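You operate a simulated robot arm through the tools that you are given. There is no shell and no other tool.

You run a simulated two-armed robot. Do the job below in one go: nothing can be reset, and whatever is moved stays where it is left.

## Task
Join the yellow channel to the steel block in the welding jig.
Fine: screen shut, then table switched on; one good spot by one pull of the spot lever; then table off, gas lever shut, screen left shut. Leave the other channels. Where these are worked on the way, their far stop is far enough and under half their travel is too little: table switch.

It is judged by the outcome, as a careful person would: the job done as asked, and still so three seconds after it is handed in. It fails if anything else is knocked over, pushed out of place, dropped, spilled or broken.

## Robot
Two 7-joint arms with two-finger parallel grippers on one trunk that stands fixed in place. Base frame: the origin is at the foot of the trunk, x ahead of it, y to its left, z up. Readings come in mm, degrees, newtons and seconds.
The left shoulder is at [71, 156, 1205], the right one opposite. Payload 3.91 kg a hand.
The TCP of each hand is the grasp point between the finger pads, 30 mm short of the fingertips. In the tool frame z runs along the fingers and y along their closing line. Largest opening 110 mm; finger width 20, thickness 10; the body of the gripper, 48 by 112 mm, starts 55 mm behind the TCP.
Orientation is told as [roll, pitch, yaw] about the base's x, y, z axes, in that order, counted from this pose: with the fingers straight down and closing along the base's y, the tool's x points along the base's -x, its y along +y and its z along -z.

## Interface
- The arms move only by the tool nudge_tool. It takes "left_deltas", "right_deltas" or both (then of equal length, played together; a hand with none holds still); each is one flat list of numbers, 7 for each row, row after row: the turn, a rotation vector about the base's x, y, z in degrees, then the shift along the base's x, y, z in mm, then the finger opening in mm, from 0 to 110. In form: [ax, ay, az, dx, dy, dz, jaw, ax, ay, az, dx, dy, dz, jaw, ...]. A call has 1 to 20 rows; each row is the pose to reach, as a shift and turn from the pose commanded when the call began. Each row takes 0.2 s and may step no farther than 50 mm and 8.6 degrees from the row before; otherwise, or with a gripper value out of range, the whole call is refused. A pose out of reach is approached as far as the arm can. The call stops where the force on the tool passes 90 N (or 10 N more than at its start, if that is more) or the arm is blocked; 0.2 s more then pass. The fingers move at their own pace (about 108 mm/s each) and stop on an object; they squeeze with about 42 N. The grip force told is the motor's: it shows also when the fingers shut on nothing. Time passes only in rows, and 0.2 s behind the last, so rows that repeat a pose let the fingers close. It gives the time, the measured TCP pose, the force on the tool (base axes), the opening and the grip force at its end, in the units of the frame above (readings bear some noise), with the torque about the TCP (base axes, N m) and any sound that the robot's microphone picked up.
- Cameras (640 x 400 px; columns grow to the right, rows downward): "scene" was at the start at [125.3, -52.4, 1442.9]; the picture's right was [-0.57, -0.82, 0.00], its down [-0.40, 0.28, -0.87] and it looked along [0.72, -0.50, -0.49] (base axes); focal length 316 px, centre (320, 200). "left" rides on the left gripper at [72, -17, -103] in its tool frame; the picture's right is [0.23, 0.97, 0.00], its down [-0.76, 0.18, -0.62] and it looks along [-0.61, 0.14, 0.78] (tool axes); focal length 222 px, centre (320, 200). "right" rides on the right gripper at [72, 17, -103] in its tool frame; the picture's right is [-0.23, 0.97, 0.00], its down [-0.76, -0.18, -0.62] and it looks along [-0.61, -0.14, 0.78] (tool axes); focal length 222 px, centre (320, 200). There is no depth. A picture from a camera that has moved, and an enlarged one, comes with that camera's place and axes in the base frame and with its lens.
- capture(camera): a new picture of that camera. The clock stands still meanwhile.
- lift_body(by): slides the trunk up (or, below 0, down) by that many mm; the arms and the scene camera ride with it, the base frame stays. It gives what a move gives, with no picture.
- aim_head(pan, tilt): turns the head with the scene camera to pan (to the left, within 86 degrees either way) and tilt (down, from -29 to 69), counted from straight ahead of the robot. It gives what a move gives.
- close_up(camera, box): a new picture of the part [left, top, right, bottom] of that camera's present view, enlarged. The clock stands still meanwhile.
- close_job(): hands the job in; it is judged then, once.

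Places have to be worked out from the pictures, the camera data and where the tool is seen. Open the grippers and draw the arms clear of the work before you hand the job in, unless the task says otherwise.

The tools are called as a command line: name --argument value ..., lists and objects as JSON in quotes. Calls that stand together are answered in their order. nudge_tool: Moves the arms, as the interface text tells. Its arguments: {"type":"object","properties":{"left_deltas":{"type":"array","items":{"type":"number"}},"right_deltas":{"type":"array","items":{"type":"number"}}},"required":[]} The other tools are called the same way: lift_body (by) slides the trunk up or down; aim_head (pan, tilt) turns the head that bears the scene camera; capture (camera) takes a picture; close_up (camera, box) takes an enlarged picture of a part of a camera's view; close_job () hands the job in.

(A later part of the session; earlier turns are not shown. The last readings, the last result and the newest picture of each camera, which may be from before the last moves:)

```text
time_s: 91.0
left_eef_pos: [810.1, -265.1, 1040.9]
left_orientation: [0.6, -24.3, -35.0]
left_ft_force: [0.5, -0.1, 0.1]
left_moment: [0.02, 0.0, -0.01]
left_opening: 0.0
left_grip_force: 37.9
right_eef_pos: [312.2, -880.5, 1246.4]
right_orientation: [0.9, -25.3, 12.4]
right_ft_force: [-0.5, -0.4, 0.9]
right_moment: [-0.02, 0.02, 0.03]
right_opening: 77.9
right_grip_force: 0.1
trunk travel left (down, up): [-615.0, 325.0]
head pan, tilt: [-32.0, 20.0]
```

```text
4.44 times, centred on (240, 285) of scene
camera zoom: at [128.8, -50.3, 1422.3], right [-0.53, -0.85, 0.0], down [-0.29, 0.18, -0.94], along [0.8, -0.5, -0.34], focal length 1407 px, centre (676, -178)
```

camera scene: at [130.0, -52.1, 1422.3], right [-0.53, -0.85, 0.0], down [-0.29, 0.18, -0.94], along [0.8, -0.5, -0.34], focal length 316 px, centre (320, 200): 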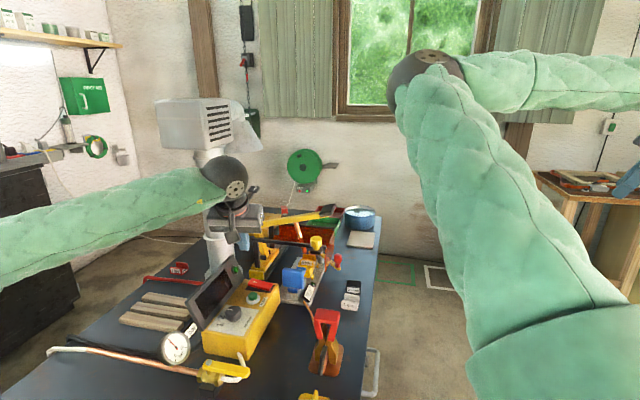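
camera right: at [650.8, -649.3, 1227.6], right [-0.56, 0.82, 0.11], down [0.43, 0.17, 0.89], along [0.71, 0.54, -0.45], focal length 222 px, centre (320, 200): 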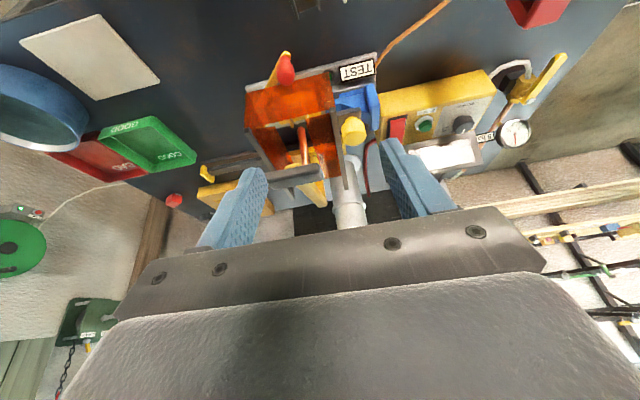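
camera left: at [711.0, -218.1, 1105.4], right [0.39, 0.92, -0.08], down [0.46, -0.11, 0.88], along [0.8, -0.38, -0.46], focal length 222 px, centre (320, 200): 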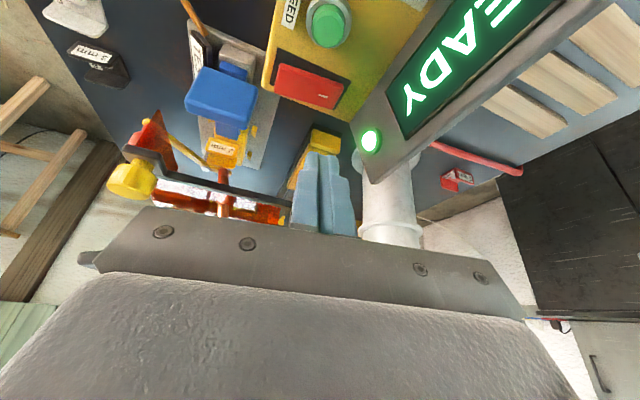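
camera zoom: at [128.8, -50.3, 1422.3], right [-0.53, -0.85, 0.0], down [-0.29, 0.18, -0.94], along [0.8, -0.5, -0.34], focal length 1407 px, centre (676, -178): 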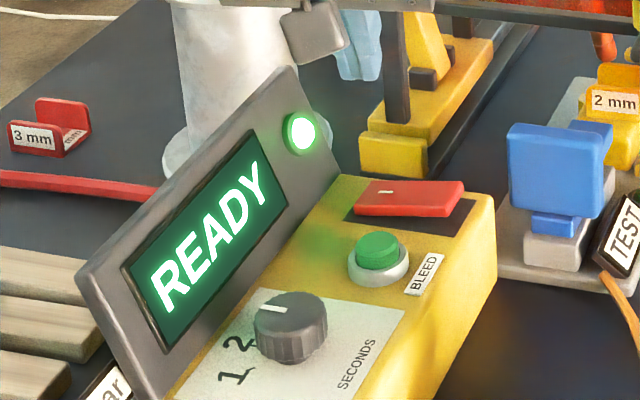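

READY is shown: table on, conditions accepted. I retract the left hand to its parking place, then bring the right hand to the spot lever.

nudge_tool --left_deltas '[0, 0, 0, -25, 36, 20, 0, 0, 0, 0, -50, 73, 40, 0, 0, 0, 0, -75, 110, 60, 0, 0, 0, 0, -100, 147, 80, 0, 0, 0, 0, -125, 184, 100, 0, 0, 0, 0, -150, 221, 115, 0, 0, 0, 0, -175, 258, 130, 0, 0, 0, 0, -200, 295, 145, 0, 0, 0, 0, -225, 332, 160, 0, 0, 0, 0, -250, 369, 175, 0, 0, 0, 0, -275, 406, 185, 0, 0, 0, 0, -300, 443, 195, 0, 0, 0, 0, -325, 480, 200, 0, 0, 0, 0, -350, 515, 205, 0]'

close_up --camera "scene" --box '[220, 180, 360, 290]'

```text
time_s: 94.0
left_eef_pos: [461.0, 249.9, 1246.8]
left_orientation: [0.6, -24.5, -35.1]
left_ft_force: [0.7, -0.3, -0.1]
left_moment: [0.02, -0.03, -0.02]
left_opening: 0.2
left_grip_force: 38.1
right_eef_pos: [311.4, -879.1, 1247.3]
right_orientation: [0.9, -25.2, 12.6]
right_ft_force: [-1.2, 0.9, 0.9]
right_moment: [-0.03, 0.0, -0.01]
right_opening: 77.9
right_grip_force: 0.1
trunk travel left (down, up): [-615.0, 325.0]
head pan, tilt: [-32.0, 20.0]
```

```text
3.64 times, centred on (290, 235) of scene
camera zoom: at [127.9, -49.1, 1422.7], right [-0.53, -0.85, 0.0], down [-0.29, 0.18, -0.94], along [0.8, -0.5, -0.34], focal length 1151 px, centre (429, 73)
```

zoom: 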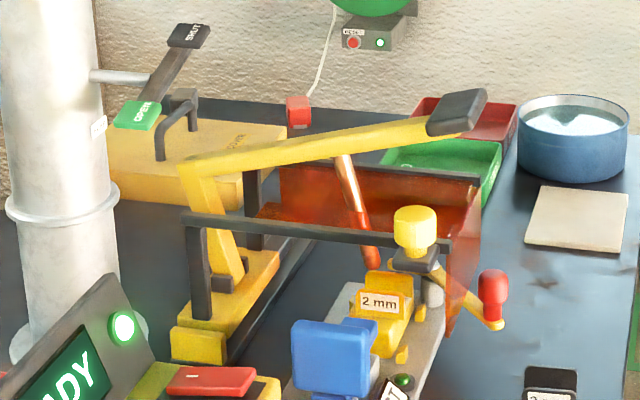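

The handle's centre is ≈[855,-531,1071]. I bring the right hand back along its earlier path, fingers closed, to a place above and short of the handle.

nudge_tool --right_deltas '[0, 0, 3, 40, 22, -5, 60, 0, 0, 6, 80, 48, -10, 40, 0, 0, 9, 120, 75, -15, 20, 0, 0, 12, 160, 102, -22, 0, 0, 0, 15, 200, 129, -30, 0, 0, 0, 18, 240, 156, -38, 0, 0, 0, 21, 280, 183, -46, 0, 0, 0, 24, 320, 210, -54, 0, 0, 0, 27, 360, 238, -62, 0, 0, 0, 30, 395, 268, -72, 0, 0, 0, 33, 427, 298, -82, 0]'

capture --camera "right"

```text
time_s: 96.4
left_eef_pos: [464.3, 249.7, 1246.4]
left_orientation: [0.4, -24.5, -34.9]
left_ft_force: [-0.4, 0.2, 0.1]
left_moment: [-0.01, 0.02, 0.01]
left_opening: 0.2
left_grip_force: 37.6
right_eef_pos: [741.2, -578.5, 1165.8]
right_orientation: [0.9, -25.1, 45.5]
right_ft_force: [0.7, 0.5, -0.7]
right_moment: [0.02, 0.0, -0.01]
right_opening: 0.1
right_grip_force: 37.4
trunk travel left (down, up): [-615.0, 325.0]
head pan, tilt: [-32.0, 20.0]
```

```text
taken
camera right: at [653.4, -645.0, 1230.4], right [-0.56, 0.82, 0.11], down [0.43, 0.17, 0.89], along [0.71, 0.54, -0.45], focal length 222 px, centre (320, 200)
```

right: 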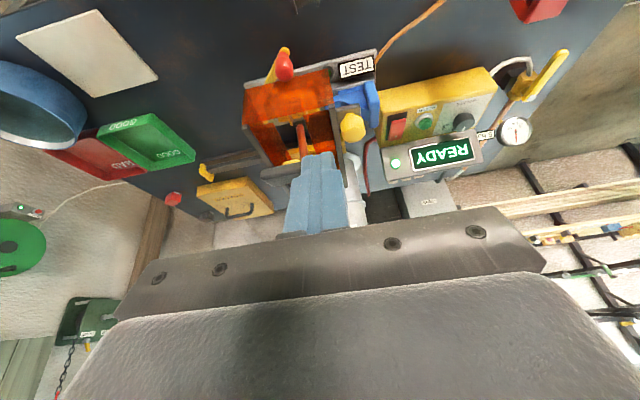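

nudge_tool --right_deltas '[0, 0, 0, 30, 10, -3, 0, 0, 0, 0, 60, 22, -8, 0, 0, 0, 0, 85, 34, -12, 0]'

capture --camera "right"

capture --camera "scene"

```text
time_s: 97.2
left_eef_pos: [463.7, 249.4, 1245.6]
left_orientation: [0.6, -24.5, -34.9]
left_ft_force: [0.0, 0.0, -0.3]
left_moment: [-0.01, -0.02, -0.02]
left_opening: 0.0
left_grip_force: 37.6
right_eef_pos: [825.8, -546.3, 1153.4]
right_orientation: [1.0, -25.2, 45.4]
right_ft_force: [-0.6, 0.9, 1.1]
right_moment: [0.0, -0.01, 0.0]
right_opening: 0.0
right_grip_force: 37.5
trunk travel left (down, up): [-615.0, 325.0]
head pan, tilt: [-32.0, 20.0]
```

```text
taken
camera right: at [737.6, -614.2, 1217.0], right [-0.55, 0.82, 0.11], down [0.43, 0.17, 0.89], along [0.71, 0.54, -0.45], focal length 222 px, centre (320, 200)
```

right: 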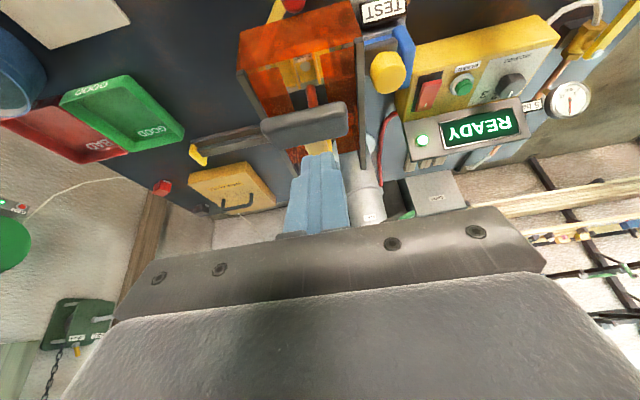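

```text
taken
camera scene: at [129.9, -49.7, 1422.4], right [-0.53, -0.85, 0.0], down [-0.29, 0.18, -0.94], along [0.8, -0.5, -0.34], focal length 316 px, centre (320, 200)
```

scene: 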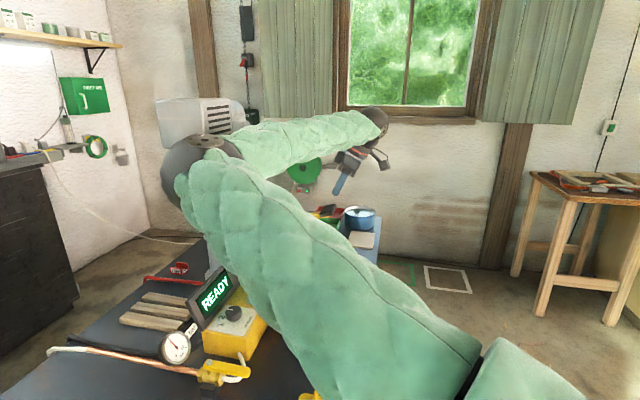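

The handle is a cross pad centred ≈(u 978, v 225), top ≈1078. I come down to just above it.

nudge_tool --right_deltas '[0, 0, 0, 12, 7, -16, 0, 0, 0, 0, 21.6, 12, -32, 0, 0, 0, 0, 21.6, 12, -38, 0]'

close_up --camera "right" --box '[200, 60, 440, 240]'

```text
time_s: 98.0
left_eef_pos: [463.0, 248.5, 1245.0]
left_orientation: [0.4, -24.4, -34.8]
left_ft_force: [0.3, 0.0, -1.0]
left_moment: [0.02, -0.01, -0.02]
left_opening: 0.0
left_grip_force: 37.9
right_eef_pos: [846.1, -535.7, 1114.3]
right_orientation: [1.0, -25.1, 45.5]
right_ft_force: [-0.3, -0.1, 0.0]
right_moment: [0.01, -0.01, 0.02]
right_opening: 0.0
right_grip_force: 37.6
trunk travel left (down, up): [-615.0, 325.0]
head pan, tilt: [-32.0, 20.0]
```

```text
2.22 times, centred on (320, 150) of right
camera zoom: at [758.5, -602.7, 1178.8], right [-0.56, 0.82, 0.11], down [0.43, 0.17, 0.89], along [0.71, 0.54, -0.45], focal length 494 px, centre (320, 311)
```

zoom: 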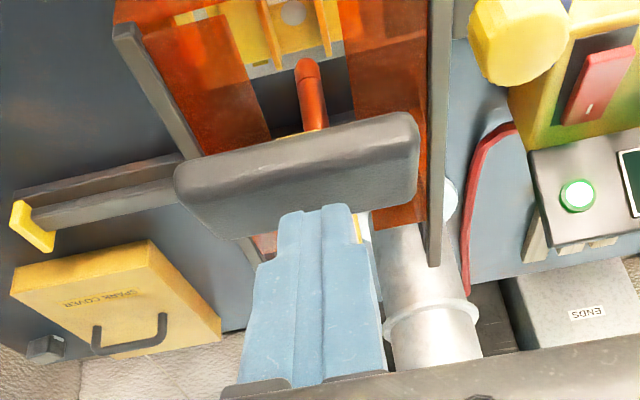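

Fingertips are 5 mm above the middle of the handle; the electrode lines up between the flanges with the spot. I pull the lever down along its arc to most of its travel.

nudge_tool --right_deltas '[0, 0, 0, 0, 0, -5, 0, 0, 0, 0, -5, -5, -15, 0, 0, 0, 0, -10, -10, -25, 0, 0, 0, 0, -15, -15, -34, 0, 0, 0, 0, -19, -19, -44, 0, 0, 0, 0, -23, -23, -53, 0]'

capture --camera "right"

close_up --camera "right" --box '[200, 60, 440, 240]'

```text
time_s: 99.4
left_eef_pos: [461.9, 248.7, 1246.5]
left_orientation: [0.4, -24.3, -34.9]
left_ft_force: [0.0, 0.0, -0.8]
left_moment: [0.01, -0.01, 0.01]
left_opening: 0.3
left_grip_force: 37.7
right_eef_pos: [824.6, -559.4, 1062.8]
right_orientation: [1.0, -25.1, 45.6]
right_ft_force: [1.5, -1.2, 1.9]
right_moment: [-0.04, -0.05, 0.03]
right_opening: 0.0
right_grip_force: 38.2
trunk travel left (down, up): [-615.0, 325.0]
head pan, tilt: [-32.0, 20.0]
```

```text
taken
camera right: at [736.3, -626.2, 1127.1], right [-0.56, 0.82, 0.11], down [0.43, 0.17, 0.89], along [0.71, 0.54, -0.45], focal length 222 px, centre (320, 200)
```

right: 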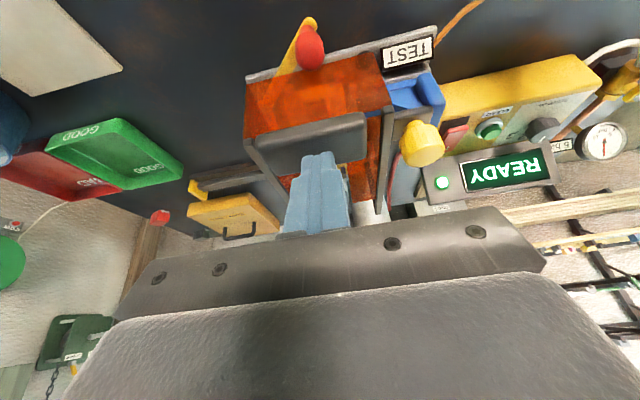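

```text
2.22 times, centred on (320, 150) of right
camera zoom: at [736.3, -626.2, 1127.1], right [-0.56, 0.82, 0.11], down [0.43, 0.17, 0.89], along [0.71, 0.54, -0.45], focal length 494 px, centre (320, 311)
```

zoom: 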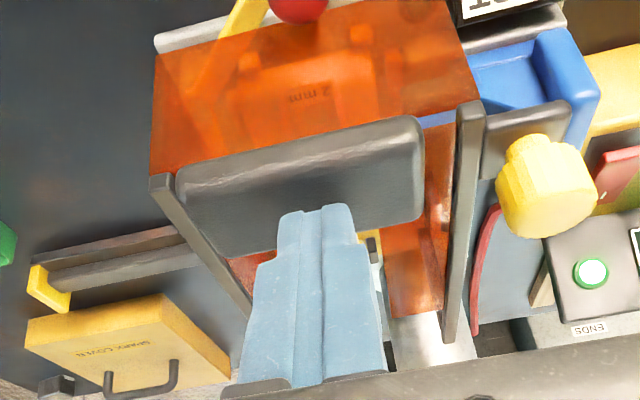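

The lever follows at 2–3 N and nothing else moved. I lower on toward contact, stopping just short.

nudge_tool --right_deltas '[0, 0, 0, -3.5, -3.5, -9, 0, 0, 0, 0, -6, -6, -16, 0, 0, 0, 0, -8, -8, -22, 0]'

close_up --camera "right" --box '[200, 40, 480, 240]'

```text
time_s: 100.2
left_eef_pos: [461.4, 250.7, 1247.5]
left_orientation: [0.4, -24.5, -35.0]
left_ft_force: [0.0, 0.0, 0.2]
left_moment: [0.02, 0.0, 0.0]
left_opening: 0.0
left_grip_force: 37.4
right_eef_pos: [817.1, -565.0, 1046.4]
right_orientation: [0.5, -25.3, 45.8]
right_ft_force: [17.5, 1.4, 41.5]
right_moment: [0.16, -0.73, 0.03]
right_opening: 0.0
right_grip_force: 37.6
trunk travel left (down, up): [-615.0, 325.0]
head pan, tilt: [-32.0, 20.0]
```

```text
2.00 times, centred on (340, 140) of right
camera zoom: at [727.7, -632.0, 1110.9], right [-0.56, 0.82, 0.1], down [0.43, 0.18, 0.89], along [0.71, 0.54, -0.45], focal length 444 px, centre (280, 320)
```

zoom: 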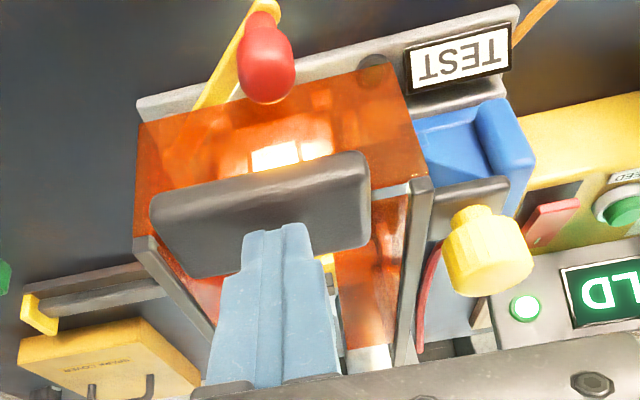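

The weld is running (glow, display reading …LD) at ≈42 N. I hold the lever still for a second and look again.

nudge_tool --right_deltas '[0, 0, 0, 0, 0, 0, 0, 0, 0, 0, 0, 0, 0, 0, 0, 0, 0, 0, 0, 0, 0, 0, 0, 0, 0, 0, 0, 0]'

capture --camera "right"

```text
time_s: 101.2
left_eef_pos: [460.4, 251.6, 1246.7]
left_orientation: [0.5, -24.6, -34.9]
left_ft_force: [-0.4, -0.3, -0.1]
left_moment: [0.01, 0.02, -0.03]
left_opening: 0.1
left_grip_force: 38.3
right_eef_pos: [815.5, -565.2, 1047.1]
right_orientation: [0.5, -25.2, 45.6]
right_ft_force: [24.3, -3.1, 61.7]
right_moment: [0.07, -0.93, -0.03]
right_opening: 0.3
right_grip_force: 37.6
trunk travel left (down, up): [-615.0, 325.0]
head pan, tilt: [-32.0, 20.0]
```

```text
taken
camera right: at [726.0, -632.1, 1110.8], right [-0.56, 0.82, 0.1], down [0.43, 0.18, 0.89], along [0.71, 0.54, -0.45], focal length 222 px, centre (320, 200)
```

right: 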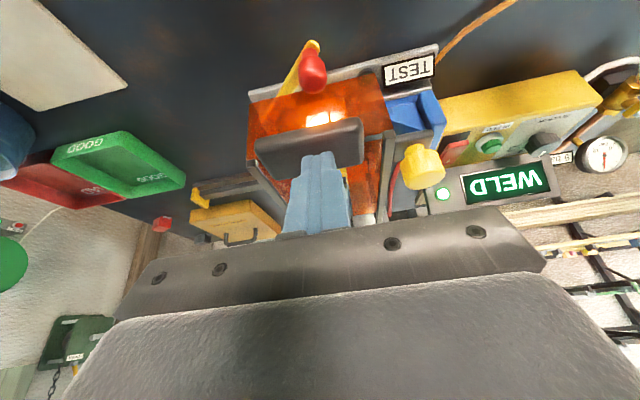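

WELD is still shown. I hold on another 0.6 s, easing half a millimetre so the force does not climb further.

nudge_tool --right_deltas '[0, 0, 0, 0, 0, 0.3, 0, 0, 0, 0, 0, 0, 0.5, 0]'

capture --camera "right"

```text
time_s: 101.8
left_eef_pos: [461.5, 252.1, 1247.2]
left_orientation: [0.5, -24.6, -34.8]
left_ft_force: [-0.1, 0.0, -0.1]
left_moment: [0.0, 0.02, 0.0]
left_opening: 0.0
left_grip_force: 37.6
right_eef_pos: [814.9, -564.7, 1047.5]
right_orientation: [0.4, -25.3, 45.7]
right_ft_force: [23.1, -4.0, 61.2]
right_moment: [0.0, -0.87, -0.05]
right_opening: 0.1
right_grip_force: 37.7
trunk travel left (down, up): [-615.0, 325.0]
head pan, tilt: [-32.0, 20.0]
```

```text
taken
camera right: at [726.2, -631.9, 1111.4], right [-0.56, 0.82, 0.1], down [0.43, 0.17, 0.89], along [0.71, 0.54, -0.45], focal length 222 px, centre (320, 200)
```

right: 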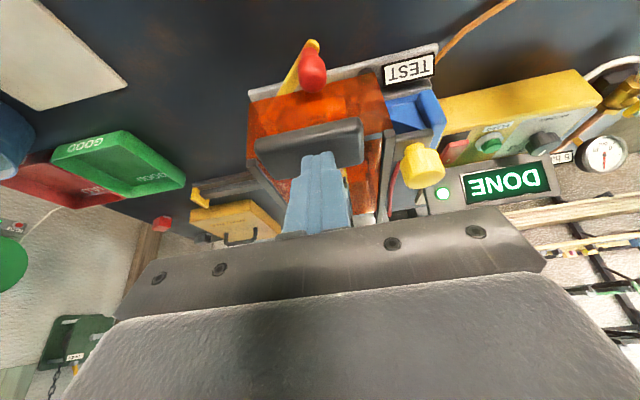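

DONE. I let the lever come back up slowly along its arc by raising the hand.

nudge_tool --right_deltas '[0, 0, 0, 3, 3, 7, 0, 0, 0, 0, 6, 6, 15, 0, 0, 0, 0, 10, 10, 24, 0, 0, 0, 0, 14, 14, 34, 0, 0, 0, 0, 19, 19, 44, 0, 0, 0, 0, 24, 24, 55, 0, 0, 0, 0, 30, 30, 67, 0]'

capture --camera "right"

close_up --camera "right" --box '[200, 40, 480, 240]'

```text
time_s: 103.4
left_eef_pos: [463.2, 248.0, 1246.7]
left_orientation: [0.5, -24.4, -34.9]
left_ft_force: [-0.2, -0.7, 0.6]
left_moment: [0.02, -0.02, 0.01]
left_opening: 0.1
left_grip_force: 37.8
right_eef_pos: [846.2, -535.8, 1109.0]
right_orientation: [0.8, -25.2, 45.5]
right_ft_force: [0.1, 1.2, 1.2]
right_moment: [0.03, -0.01, 0.01]
right_opening: 0.2
right_grip_force: 37.8
trunk travel left (down, up): [-615.0, 325.0]
head pan, tilt: [-32.0, 20.0]
```

```text
taken
camera right: at [758.6, -603.0, 1172.8], right [-0.56, 0.82, 0.11], down [0.43, 0.17, 0.89], along [0.71, 0.54, -0.45], focal length 222 px, centre (320, 200)
```

right: 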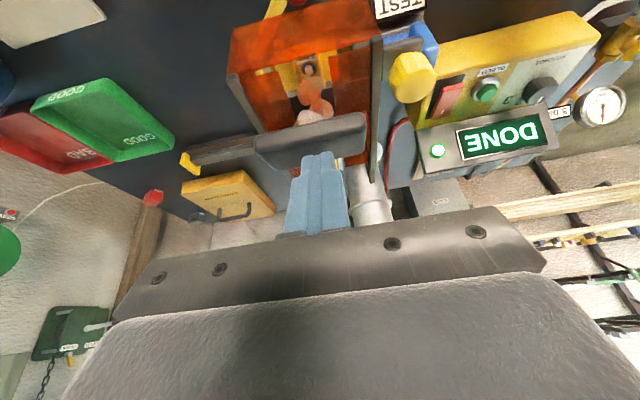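

```text
2.00 times, centred on (340, 140) of right
camera zoom: at [758.6, -603.0, 1172.8], right [-0.56, 0.82, 0.11], down [0.43, 0.17, 0.89], along [0.71, 0.54, -0.45], focal length 444 px, centre (280, 320)
```

zoom: 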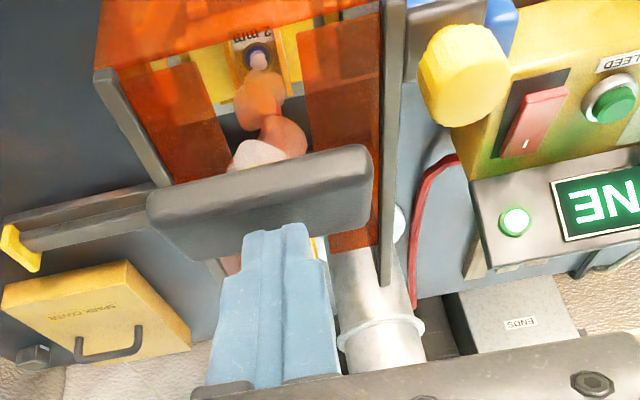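

The spot is made (mark on the web, DONE shown) and the lever returned with the hand. I lift the right hand off and draw it back to its parking place.

nudge_tool --right_deltas '[0, 0, 0, -5, -3, 25, 0, 0, 0, 0, -20, -11, 50, 0, 0, 0, 0, -60, -25, 58, 0, 0, 0, 0, -104, -43, 58, 0]'

nudge_tool --right_deltas '[0, 0, -3, -30, -35, 10, 20, 0, 0, -6, -65, -65, 20, 40, 0, 0, -9, -105, -92, 30, 60, 0, 0, -12, -145, -119, 40, 78, 0, 0, -15, -185, -146, 50, 78, 0, 0, -18, -225, -173, 60, 78, 0, 0, -21, -265, -200, 65, 78, 0, 0, -24, -305, -227, 70, 78, 0, 0, -27, -345, -254, 75, 78, 0, 0, -30, -385, -280, 80, 78, 0, 0, -33, -425, -300, 85, 78]'

close_up --camera "scene" --box '[180, 190, 360, 330]'

close_up --camera "scene" --box '[285, 230, 345, 285]'

```text
time_s: 104.4
left_eef_pos: [461.5, 248.3, 1245.9]
left_orientation: [0.6, -24.4, -34.9]
left_ft_force: [-0.4, 0.9, -0.5]
left_moment: [0.05, 0.0, -0.06]
left_opening: 0.3
left_grip_force: 37.5
right_eef_pos: [740.8, -579.2, 1164.5]
right_orientation: [1.0, -25.3, 45.7]
right_ft_force: [-0.1, -0.6, 0.3]
right_moment: [-0.02, -0.03, -0.03]
right_opening: 0.0
right_grip_force: 37.4
trunk travel left (down, up): [-615.0, 325.0]
head pan, tilt: [-32.0, 20.0]
```

```text
time_s: 106.8
left_eef_pos: [461.4, 248.7, 1247.7]
left_orientation: [0.6, -24.4, -34.9]
left_ft_force: [0.4, 0.6, -0.3]
left_moment: [0.02, -0.01, 0.01]
left_opening: 0.1
left_grip_force: 37.6
right_eef_pos: [316.0, -883.2, 1250.5]
right_orientation: [1.0, -25.4, 12.5]
right_ft_force: [0.3, 0.2, 0.1]
right_moment: [-0.01, -0.04, 0.03]
right_opening: 78.2
right_grip_force: 0.0
trunk travel left (down, up): [-615.0, 325.0]
head pan, tilt: [-32.0, 20.0]
```

```text
2.86 times, centred on (270, 260) of scene
camera zoom: at [127.7, -50.8, 1422.6], right [-0.53, -0.85, 0.0], down [-0.29, 0.18, -0.94], along [0.8, -0.5, -0.34], focal length 904 px, centre (463, 29)
```

zoom: 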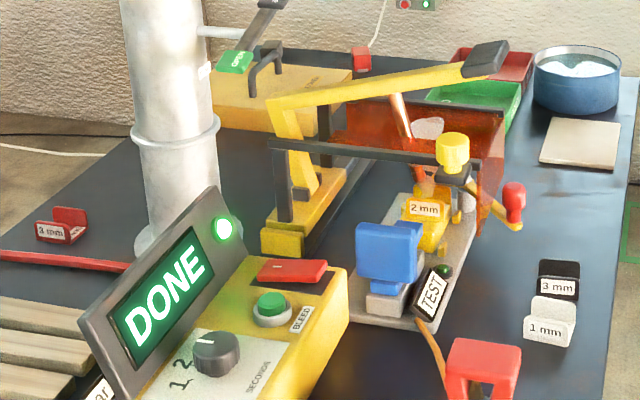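

```text
7.27 times, centred on (315, 258) of scene
camera zoom: at [127.7, -50.8, 1422.6], right [-0.53, -0.85, 0.0], down [-0.29, 0.18, -0.94], along [0.8, -0.5, -0.34], focal length 2302 px, centre (356, -218)
```

zoom: 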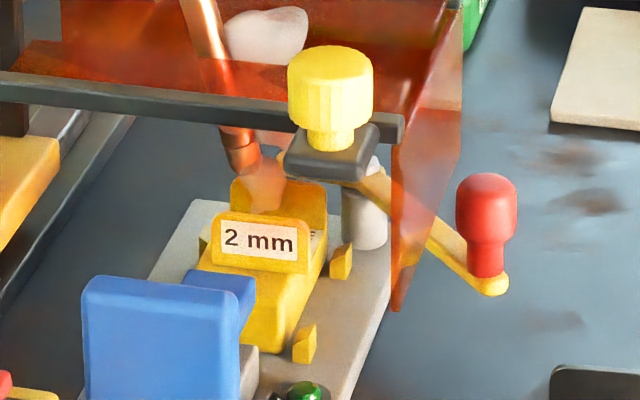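

Everything is in place. Now the left hand goes back to the rocker, this time above its other (−v) end, to switch the table off.

nudge_tool --left_deltas '[0, 0, 0, 22, -36, -8, 0, 0, 0, 0, 44, -73, -18, 0, 0, 0, 0, 66, -110, -30, 0, 0, 0, 0, 88, -147, -42, 0, 0, 0, 0, 110, -184, -54, 0, 0, 0, 0, 132, -221, -66, 0, 0, 0, 0, 154, -258, -78, 0, 0, 0, 0, 176, -295, -90, 0, 0, 0, 0, 198, -332, -102, 0, 0, 0, 0, 220, -369, -114, 0, 0, 0, 0, 242, -406, -126, 0, 0, 0, 0, 264, -443, -138, 0, 0, 0, 0, 286, -480, -150, 0, 0, 0, 0, 308, -520, -165, 0]'

capture --camera "left"

close_up --camera "left" --box '[240, 0, 440, 140]'

```text
time_s: 109.8
left_eef_pos: [770.4, -269.5, 1080.4]
left_orientation: [0.7, -24.2, -34.9]
left_ft_force: [0.6, 0.9, -0.2]
left_moment: [-0.02, 0.04, -0.01]
left_opening: 0.1
left_grip_force: 37.4
right_eef_pos: [319.0, -883.7, 1248.7]
right_orientation: [1.1, -25.3, 12.5]
right_ft_force: [0.0, -0.2, -0.2]
right_moment: [0.04, 0.01, 0.0]
right_opening: 77.9
right_grip_force: 0.1
trunk travel left (down, up): [-615.0, 325.0]
head pan, tilt: [-32.0, 20.0]
```

```text
taken
camera left: at [671.4, -224.4, 1145.0], right [0.38, 0.92, -0.08], down [0.46, -0.11, 0.88], along [0.8, -0.38, -0.46], focal length 222 px, centre (320, 200)
```

left: 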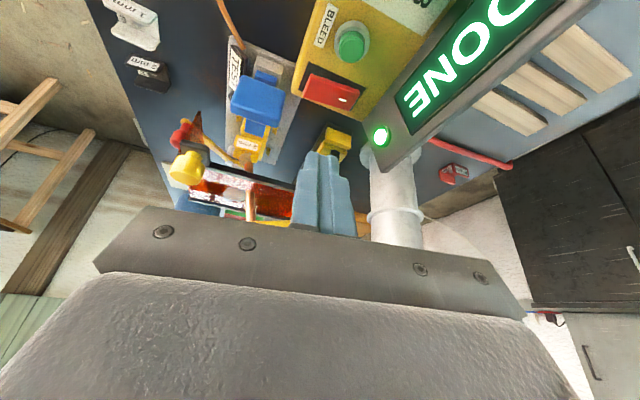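

```text
2.86 times, centred on (340, 70) of left
camera zoom: at [671.4, -224.4, 1145.0], right [0.38, 0.92, -0.08], down [0.46, -0.11, 0.88], along [0.8, -0.38, -0.46], focal length 635 px, centre (263, 571)
```

zoom: 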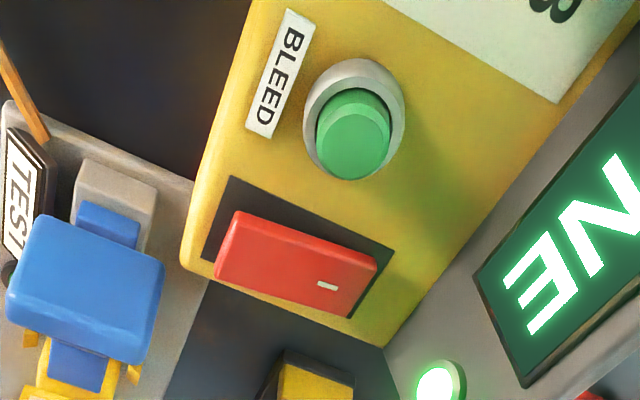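

Off-end of the rocker ≈[810,-313]. I move above it and press down in steps.

nudge_tool --left_deltas '[0, 0, 0, 13, -14, -36, 0, 0, 0, 0, 26, -28, -72, 0, 0, 0, 0, 37, -42, -105, 0]'

close_up --camera "left" --box '[240, 40, 400, 240]'

```text
time_s: 110.6
left_eef_pos: [806.7, -313.1, 973.6]
left_orientation: [0.7, -24.3, -34.9]
left_ft_force: [0.0, -0.3, 0.5]
left_moment: [-0.01, 0.05, 0.01]
left_opening: 0.0
left_grip_force: 37.2
right_eef_pos: [318.9, -882.6, 1250.6]
right_orientation: [1.1, -25.2, 12.5]
right_ft_force: [0.7, 0.3, -0.4]
right_moment: [-0.02, 0.01, 0.02]
right_opening: 78.0
right_grip_force: 0.1
trunk travel left (down, up): [-615.0, 325.0]
head pan, tilt: [-32.0, 20.0]
```

```text
2.00 times, centred on (320, 140) of left
camera zoom: at [707.1, -267.0, 1037.9], right [0.38, 0.92, -0.08], down [0.46, -0.11, 0.88], along [0.8, -0.38, -0.46], focal length 444 px, centre (320, 320)
```

zoom: 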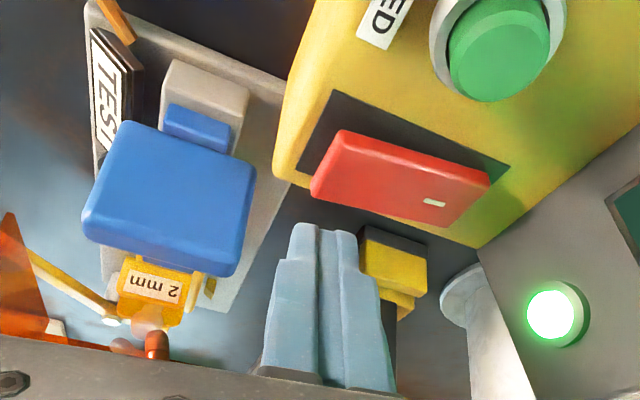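

nudge_tool --left_deltas '[0, 0, 0, 3, 4, -8, 0, 0, 0, 0, 3, 4, -15, 0, 0, 0, 0, 3, 4, -21, 0, 0, 0, 0, 3, 4, -26, 0]'

close_up --camera "left" --box '[240, 40, 480, 240]'

```text
time_s: 111.6
left_eef_pos: [808.1, -307.9, 949.8]
left_orientation: [0.6, -24.3, -35.0]
left_ft_force: [0.7, -0.3, 0.5]
left_moment: [0.01, -0.05, -0.05]
left_opening: 0.0
left_grip_force: 38.2
right_eef_pos: [316.9, -881.2, 1251.1]
right_orientation: [0.9, -25.2, 12.5]
right_ft_force: [1.0, -0.2, -0.7]
right_moment: [0.03, -0.01, -0.01]
right_opening: 78.2
right_grip_force: 0.1
trunk travel left (down, up): [-615.0, 325.0]
head pan, tilt: [-32.0, 20.0]
```

```text
2.00 times, centred on (360, 140) of left
camera zoom: at [709.2, -261.2, 1013.2], right [0.38, 0.92, -0.09], down [0.46, -0.11, 0.88], along [0.8, -0.38, -0.46], focal length 444 px, centre (240, 320)
```

zoom: 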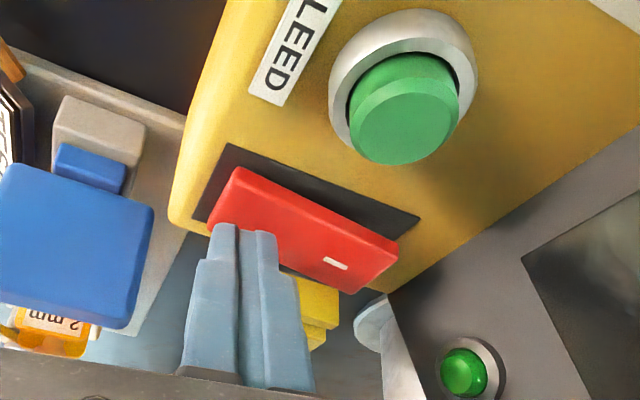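

Display and lamp are dark: the table is off. I press a few more millimetres to make sure of the stop, then lift.

nudge_tool --left_deltas '[0, 0, 0, 0, 0, -3, 0, 0, 0, 0, 0, 0, -5, 0]'

```text
time_s: 112.2
left_eef_pos: [808.7, -307.9, 948.3]
left_orientation: [0.7, -24.7, -34.9]
left_ft_force: [3.2, 0.4, 19.8]
left_moment: [0.09, -0.24, 0.0]
left_opening: 0.0
left_grip_force: 37.3
right_eef_pos: [315.7, -880.9, 1252.3]
right_orientation: [0.9, -25.3, 12.5]
right_ft_force: [0.2, 0.2, 0.2]
right_moment: [0.01, -0.03, -0.04]
right_opening: 77.9
right_grip_force: 0.1
trunk travel left (down, up): [-615.0, 325.0]
head pan, tilt: [-32.0, 20.0]
```

Firm against its stop at 20 N; the table is off. I lift away and take the left hand, upright, to above the gas lever.

nudge_tool --left_deltas '[0, 0, 0, -5, 4, 20, 0, 0, 0, 0, -15, 10, 65, 0, 3.5, 5, 0, -45, 35, 100, 0, 7, 10, 0, -80, 65, 115, 0, 10.5, 15, 0, -115, 95, 125, 0, 13.9, 19.9, 0, -150, 125, 130, 0, 13.9, 19.9, 0, -175, 150, 130, 0]'

capture --camera "left"

capture --camera "scene"

```text
refused: row 3 steps farther than a row can; nothing moved
```

```text
taken
camera left: at [708.9, -261.0, 1011.8], right [0.38, 0.92, -0.09], down [0.45, -0.11, 0.89], along [0.8, -0.38, -0.46], focal length 222 px, centre (320, 200)
```

left: 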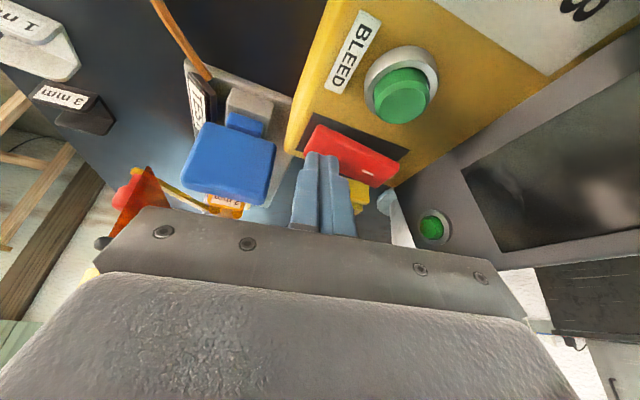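

```text
taken
camera scene: at [128.0, -49.9, 1422.9], right [-0.53, -0.85, 0.0], down [-0.29, 0.18, -0.94], along [0.8, -0.5, -0.34], focal length 316 px, centre (320, 200)
```

scene: 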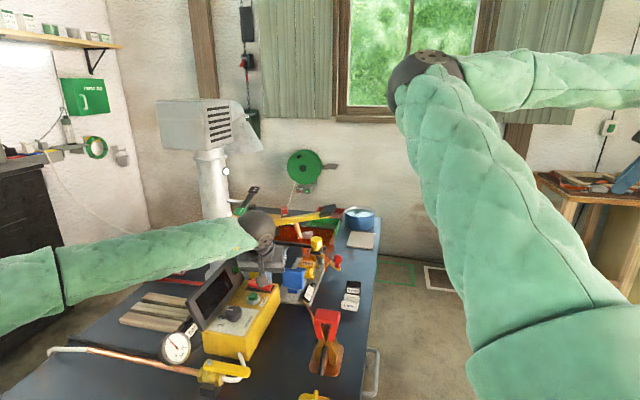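

That path had one step too long; I repeat it with smaller rows.

nudge_tool --left_deltas '[0, 0, 0, -3, 2, 25, 0, 0, 0, 0, -8, 6, 65, 0, 2, 3, 0, -25, 20, 95, 0, 5, 7, 0, -52, 42, 112, 0, 8, 11, 0, -80, 65, 120, 0, 11, 15.5, 0, -110, 90, 125, 0, 13.9, 19.9, 0, -140, 115, 128, 0, 13.9, 19.9, 0, -170, 142, 130, 0]'

capture --camera "left"

close_up --camera "scene" --box '[140, 310, 300, 400]'

```text
time_s: 114.0
left_eef_pos: [637.0, -166.1, 1074.1]
left_orientation: [0.4, -0.1, -35.0]
left_ft_force: [0.6, 0.4, -0.9]
left_moment: [-0.01, -0.01, -0.01]
left_opening: 0.0
left_grip_force: 37.5
right_eef_pos: [315.6, -882.1, 1252.8]
right_orientation: [0.8, -25.2, 12.4]
right_ft_force: [-0.7, -0.3, 0.1]
right_moment: [-0.02, -0.02, -0.03]
right_opening: 78.0
right_grip_force: 0.1
trunk travel left (down, up): [-615.0, 325.0]
head pan, tilt: [-32.0, 20.0]
```

```text
taken
camera left: at [567.6, -139.7, 1177.1], right [0.37, 0.93, 0.01], down [0.72, -0.29, 0.63], along [0.58, -0.23, -0.78], focal length 222 px, centre (320, 200)
```

left: 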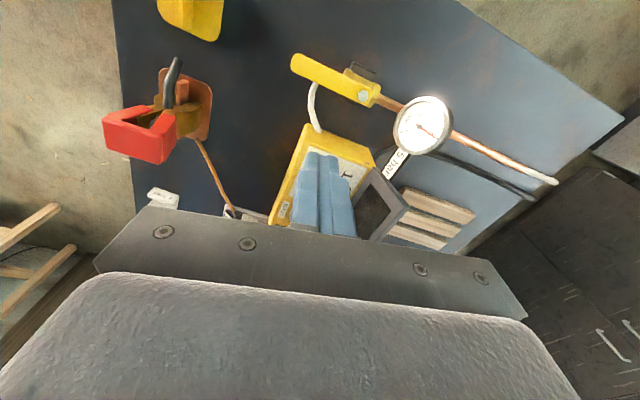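

```text
4.00 times, centred on (220, 355) of scene
camera zoom: at [128.8, -48.9, 1422.6], right [-0.53, -0.85, 0.0], down [-0.29, 0.18, -0.94], along [0.8, -0.5, -0.34], focal length 1266 px, centre (720, -420)
```

zoom: 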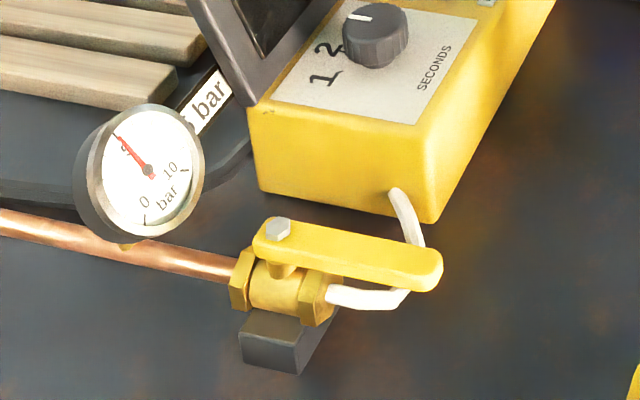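

close_up --camera "left" --box '[270, 30, 430, 150]'

```text
3.33 times, centred on (350, 90) of left
camera zoom: at [567.6, -139.7, 1177.1], right [0.37, 0.93, 0.01], down [0.72, -0.29, 0.63], along [0.58, -0.23, -0.78], focal length 740 px, centre (220, 567)
```

zoom: 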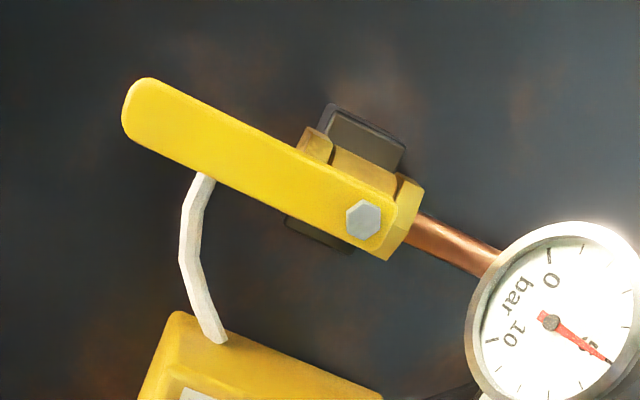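

The lever is parallel to the pipe (open), pivot ≈[648,-118], tip ≈[588,-177], top ≈897; the hose leaves on the box side. I lower the closed fingers beside the lever on the box side, near the pivot, clear of the hose.

nudge_tool --left_deltas '[0, 0, 0, 5, 5, -40, 0, 0, 0, 0, 9.4, 10.6, -80, 0, 0, 0, 0, 9.4, 10.6, -115, 0, 0, 0, 0, 9.4, 10.6, -135, 0]'

capture --camera "left"

close_up --camera "left" --box '[220, 20, 440, 210]'

close_up --camera "scene" --box '[140, 290, 300, 400]'

```text
time_s: 115.0
left_eef_pos: [649.7, -154.5, 938.5]
left_orientation: [0.8, -0.1, -35.0]
left_ft_force: [-0.5, 0.3, -0.6]
left_moment: [-0.02, 0.01, -0.02]
left_opening: 0.0
left_grip_force: 37.7
right_eef_pos: [318.3, -881.9, 1251.2]
right_orientation: [0.9, -25.2, 12.5]
right_ft_force: [-0.4, 0.7, 0.3]
right_moment: [0.02, 0.0, 0.0]
right_opening: 77.8
right_grip_force: 0.1
trunk travel left (down, up): [-615.0, 325.0]
head pan, tilt: [-32.0, 20.0]
```

```text
taken
camera left: at [579.6, -128.3, 1042.1], right [0.37, 0.93, 0.01], down [0.72, -0.29, 0.63], along [0.58, -0.23, -0.78], focal length 222 px, centre (320, 200)
```

left: 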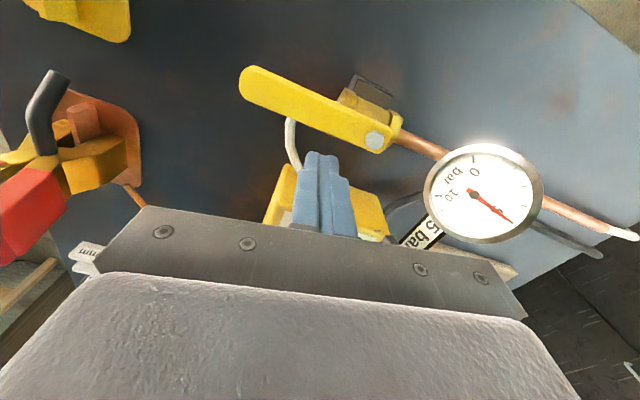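

```text
2.11 times, centred on (330, 115) of left
camera zoom: at [579.6, -128.3, 1042.1], right [0.37, 0.93, 0.01], down [0.72, -0.29, 0.63], along [0.58, -0.23, -0.78], focal length 468 px, centre (299, 379)
```

zoom: 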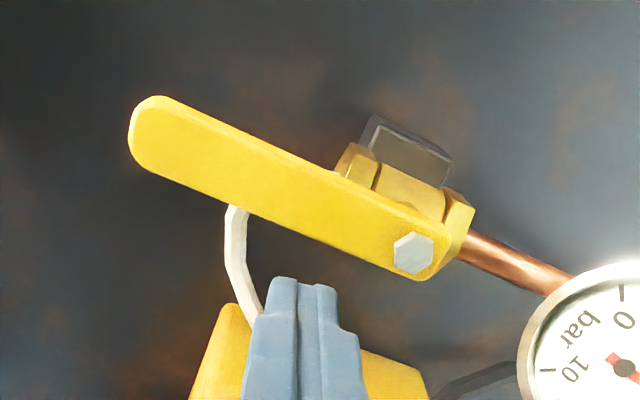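

```text
3.64 times, centred on (220, 345) of scene
camera zoom: at [129.6, -50.0, 1422.5], right [-0.53, -0.85, 0.0], down [-0.29, 0.18, -0.94], along [0.8, -0.5, -0.34], focal length 1151 px, centre (684, -327)
```

zoom: 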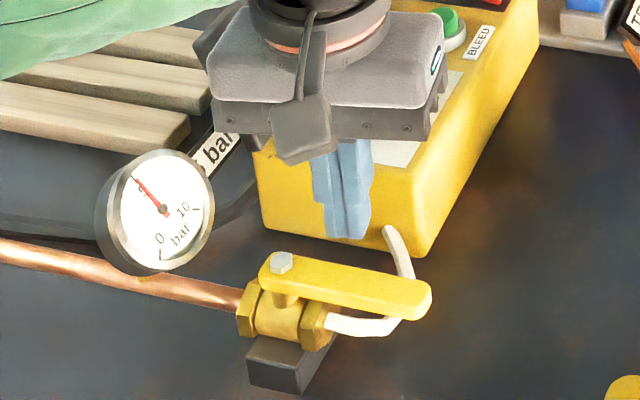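

The gap beside the box is too narrow here, but the lever's outer end (beyond the hose) is free on that side. I rise and move to the outer end: finger centre ≈[612,-189].

nudge_tool --left_deltas '[0, 0, 0, 0, 0, 30, 0, 0, 0, 0, -19, -18, 35, 0, 0, 0, 0, -37.3, -35, 35, 0, 0, 0, 0, -37.3, -35, 15, 0]'

capture --camera "left"

close_up --camera "left" --box '[220, 40, 440, 230]'

close_up --camera "scene" --box '[140, 290, 300, 400]'

```text
time_s: 116.0
left_eef_pos: [612.2, -190.2, 951.9]
left_orientation: [0.6, 0.0, -34.8]
left_ft_force: [0.2, -0.3, -0.5]
left_moment: [0.0, 0.01, -0.03]
left_opening: 0.0
left_grip_force: 37.7
right_eef_pos: [318.4, -882.4, 1250.6]
right_orientation: [1.0, -25.2, 12.5]
right_ft_force: [-0.3, -0.6, 0.6]
right_moment: [-0.01, 0.0, 0.03]
right_opening: 78.0
right_grip_force: 0.1
trunk travel left (down, up): [-615.0, 325.0]
head pan, tilt: [-32.0, 20.0]
```

```text
taken
camera left: at [542.5, -164.5, 1056.3], right [0.37, 0.93, 0.01], down [0.72, -0.29, 0.63], along [0.58, -0.23, -0.78], focal length 222 px, centre (320, 200)
```

left: 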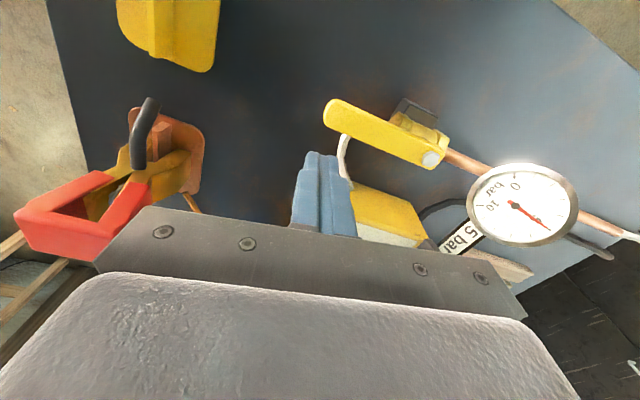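

```text
2.11 times, centred on (330, 135) of left
camera zoom: at [542.5, -164.5, 1056.3], right [0.37, 0.93, 0.01], down [0.72, -0.29, 0.63], along [0.58, -0.23, -0.78], focal length 468 px, centre (299, 337)
```

zoom: 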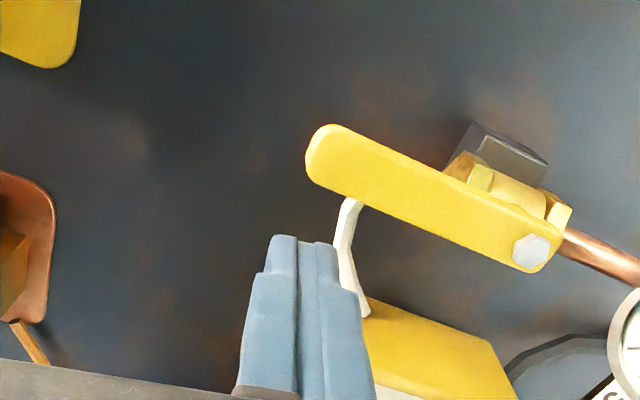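

```text
3.64 times, centred on (220, 345) of scene
camera zoom: at [130.2, -49.9, 1422.4], right [-0.53, -0.85, 0.0], down [-0.29, 0.18, -0.94], along [0.8, -0.5, -0.34], focal length 1151 px, centre (684, -327)
```

zoom: 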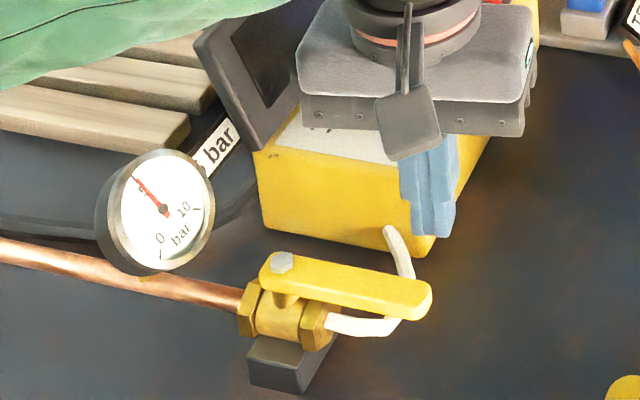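

I shift 5 mm more to the right for clearance from lever edge and hose, then lower to lever height.

nudge_tool --left_deltas '[0, 0, 0, 0, -5, 0, 0, 0, 0, 0, 0, -5, -20, 0, 0, 0, 0, 0, -5, -38, 0]'

close_up --camera "left" --box '[220, 40, 440, 230]'

close_up --camera "scene" --box '[180, 330, 280, 400]'

```text
time_s: 116.8
left_eef_pos: [610.2, -196.7, 916.3]
left_orientation: [0.5, -0.1, -34.9]
left_ft_force: [-0.1, 1.0, 0.4]
left_moment: [0.01, -0.01, 0.01]
left_opening: 0.0
left_grip_force: 37.8
right_eef_pos: [317.3, -883.2, 1251.0]
right_orientation: [1.1, -25.3, 12.5]
right_ft_force: [0.1, -0.6, -0.1]
right_moment: [0.01, 0.0, -0.01]
right_opening: 77.9
right_grip_force: 0.1
trunk travel left (down, up): [-615.0, 325.0]
head pan, tilt: [-32.0, 20.0]
```

```text
2.11 times, centred on (330, 135) of left
camera zoom: at [540.7, -169.9, 1018.4], right [0.37, 0.93, 0.01], down [0.72, -0.29, 0.63], along [0.58, -0.23, -0.78], focal length 468 px, centre (299, 337)
```

zoom: 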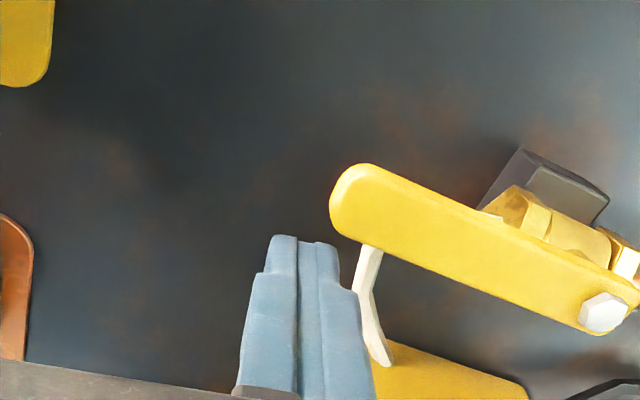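

```text
5.71 times, centred on (230, 365) of scene
camera zoom: at [129.4, -50.6, 1422.5], right [-0.53, -0.85, 0.0], down [-0.29, 0.18, -0.94], along [0.8, -0.5, -0.34], focal length 1808 px, centre (834, -743)
```

zoom: 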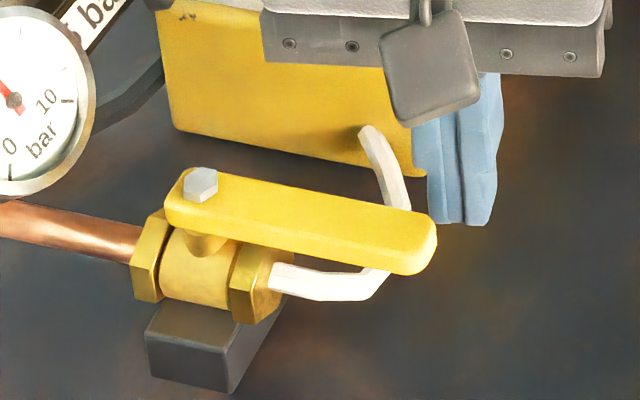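

The finger overlaps the lever's end; hose clearance allows 3–4 mm more. I start pushing the lever's end toward the front edge (away from the box) along its arc.

nudge_tool --left_deltas '[0, 0, 0, 1.5, 6, -1, 0, 0, 0, 0, -1.3, 10.4, -1, 0, 0, 0, 0, -9, 17, -1, 0, 0, 0, 0, -16, 24.4, -1, 0]'

close_up --camera "left" --box '[220, 40, 440, 230]'

close_up --camera "scene" --box '[160, 310, 280, 400]'

```text
time_s: 117.8
left_eef_pos: [595.0, -170.9, 916.1]
left_orientation: [0.4, -0.1, -34.9]
left_ft_force: [-0.8, 0.2, 0.7]
left_moment: [0.01, -0.02, 0.01]
left_opening: 0.0
left_grip_force: 37.7
right_eef_pos: [316.4, -881.6, 1251.2]
right_orientation: [1.0, -25.2, 12.5]
right_ft_force: [0.3, -0.4, 0.2]
right_moment: [-0.01, -0.02, -0.02]
right_opening: 77.9
right_grip_force: 0.1
trunk travel left (down, up): [-615.0, 325.0]
head pan, tilt: [-32.0, 20.0]
```

```text
2.11 times, centred on (330, 135) of left
camera zoom: at [525.4, -144.6, 1018.8], right [0.37, 0.93, 0.01], down [0.72, -0.29, 0.63], along [0.58, -0.23, -0.78], focal length 468 px, centre (299, 337)
```

zoom: 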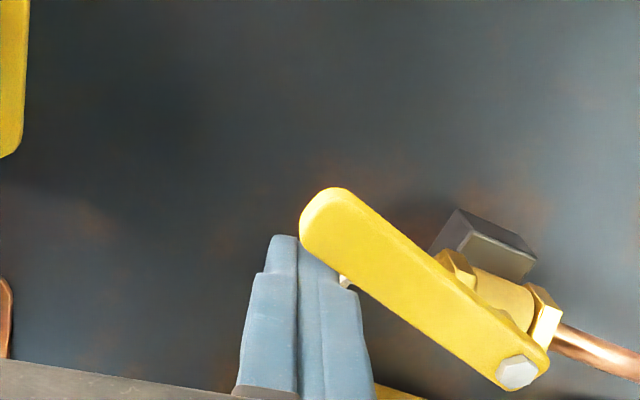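

```text
4.44 times, centred on (220, 355) of scene
camera zoom: at [129.3, -50.2, 1422.5], right [-0.53, -0.85, 0.0], down [-0.29, 0.18, -0.94], along [0.8, -0.5, -0.34], focal length 1407 px, centre (764, -489)
```

zoom: 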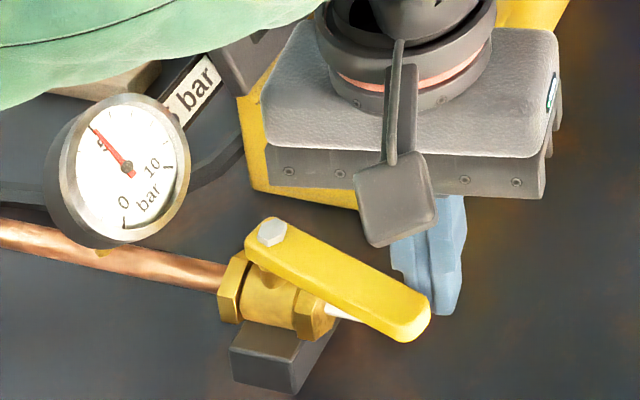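

The lever turns freely this way. I continue along the arc.

nudge_tool --left_deltas '[0, 0, 0, -5.5, 7, 0, 0, 0, 0, 0, -9.5, 15.4, 0, 0, 0, 0, 0, -12, 24.6, 0, 0, 0, 0, 0, -14, 34, 0, 0]'

close_up --camera "left" --box '[220, 40, 440, 230]'

```text
time_s: 118.8
left_eef_pos: [579.6, -137.8, 916.4]
left_orientation: [0.5, -0.1, -34.9]
left_ft_force: [0.2, 0.8, -0.1]
left_moment: [0.01, -0.01, 0.0]
left_opening: 0.0
left_grip_force: 38.3
right_eef_pos: [315.8, -882.2, 1251.3]
right_orientation: [0.8, -25.2, 12.6]
right_ft_force: [-0.6, -0.3, -0.4]
right_moment: [0.0, -0.03, -0.01]
right_opening: 78.2
right_grip_force: 0.1
trunk travel left (down, up): [-615.0, 325.0]
head pan, tilt: [-32.0, 20.0]
```

```text
2.11 times, centred on (330, 135) of left
camera zoom: at [509.9, -111.2, 1019.5], right [0.37, 0.93, 0.01], down [0.72, -0.29, 0.63], along [0.58, -0.23, -0.78], focal length 468 px, centre (299, 337)
```

zoom: 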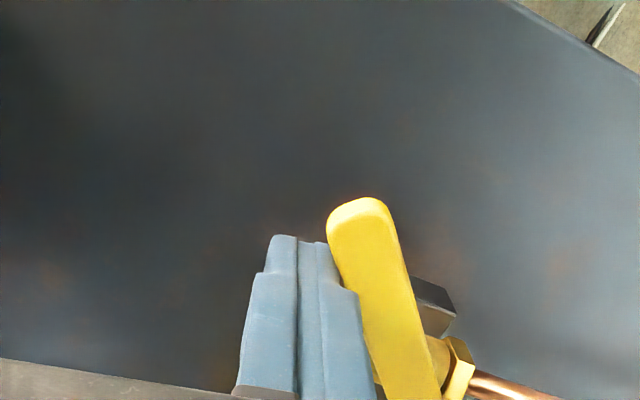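

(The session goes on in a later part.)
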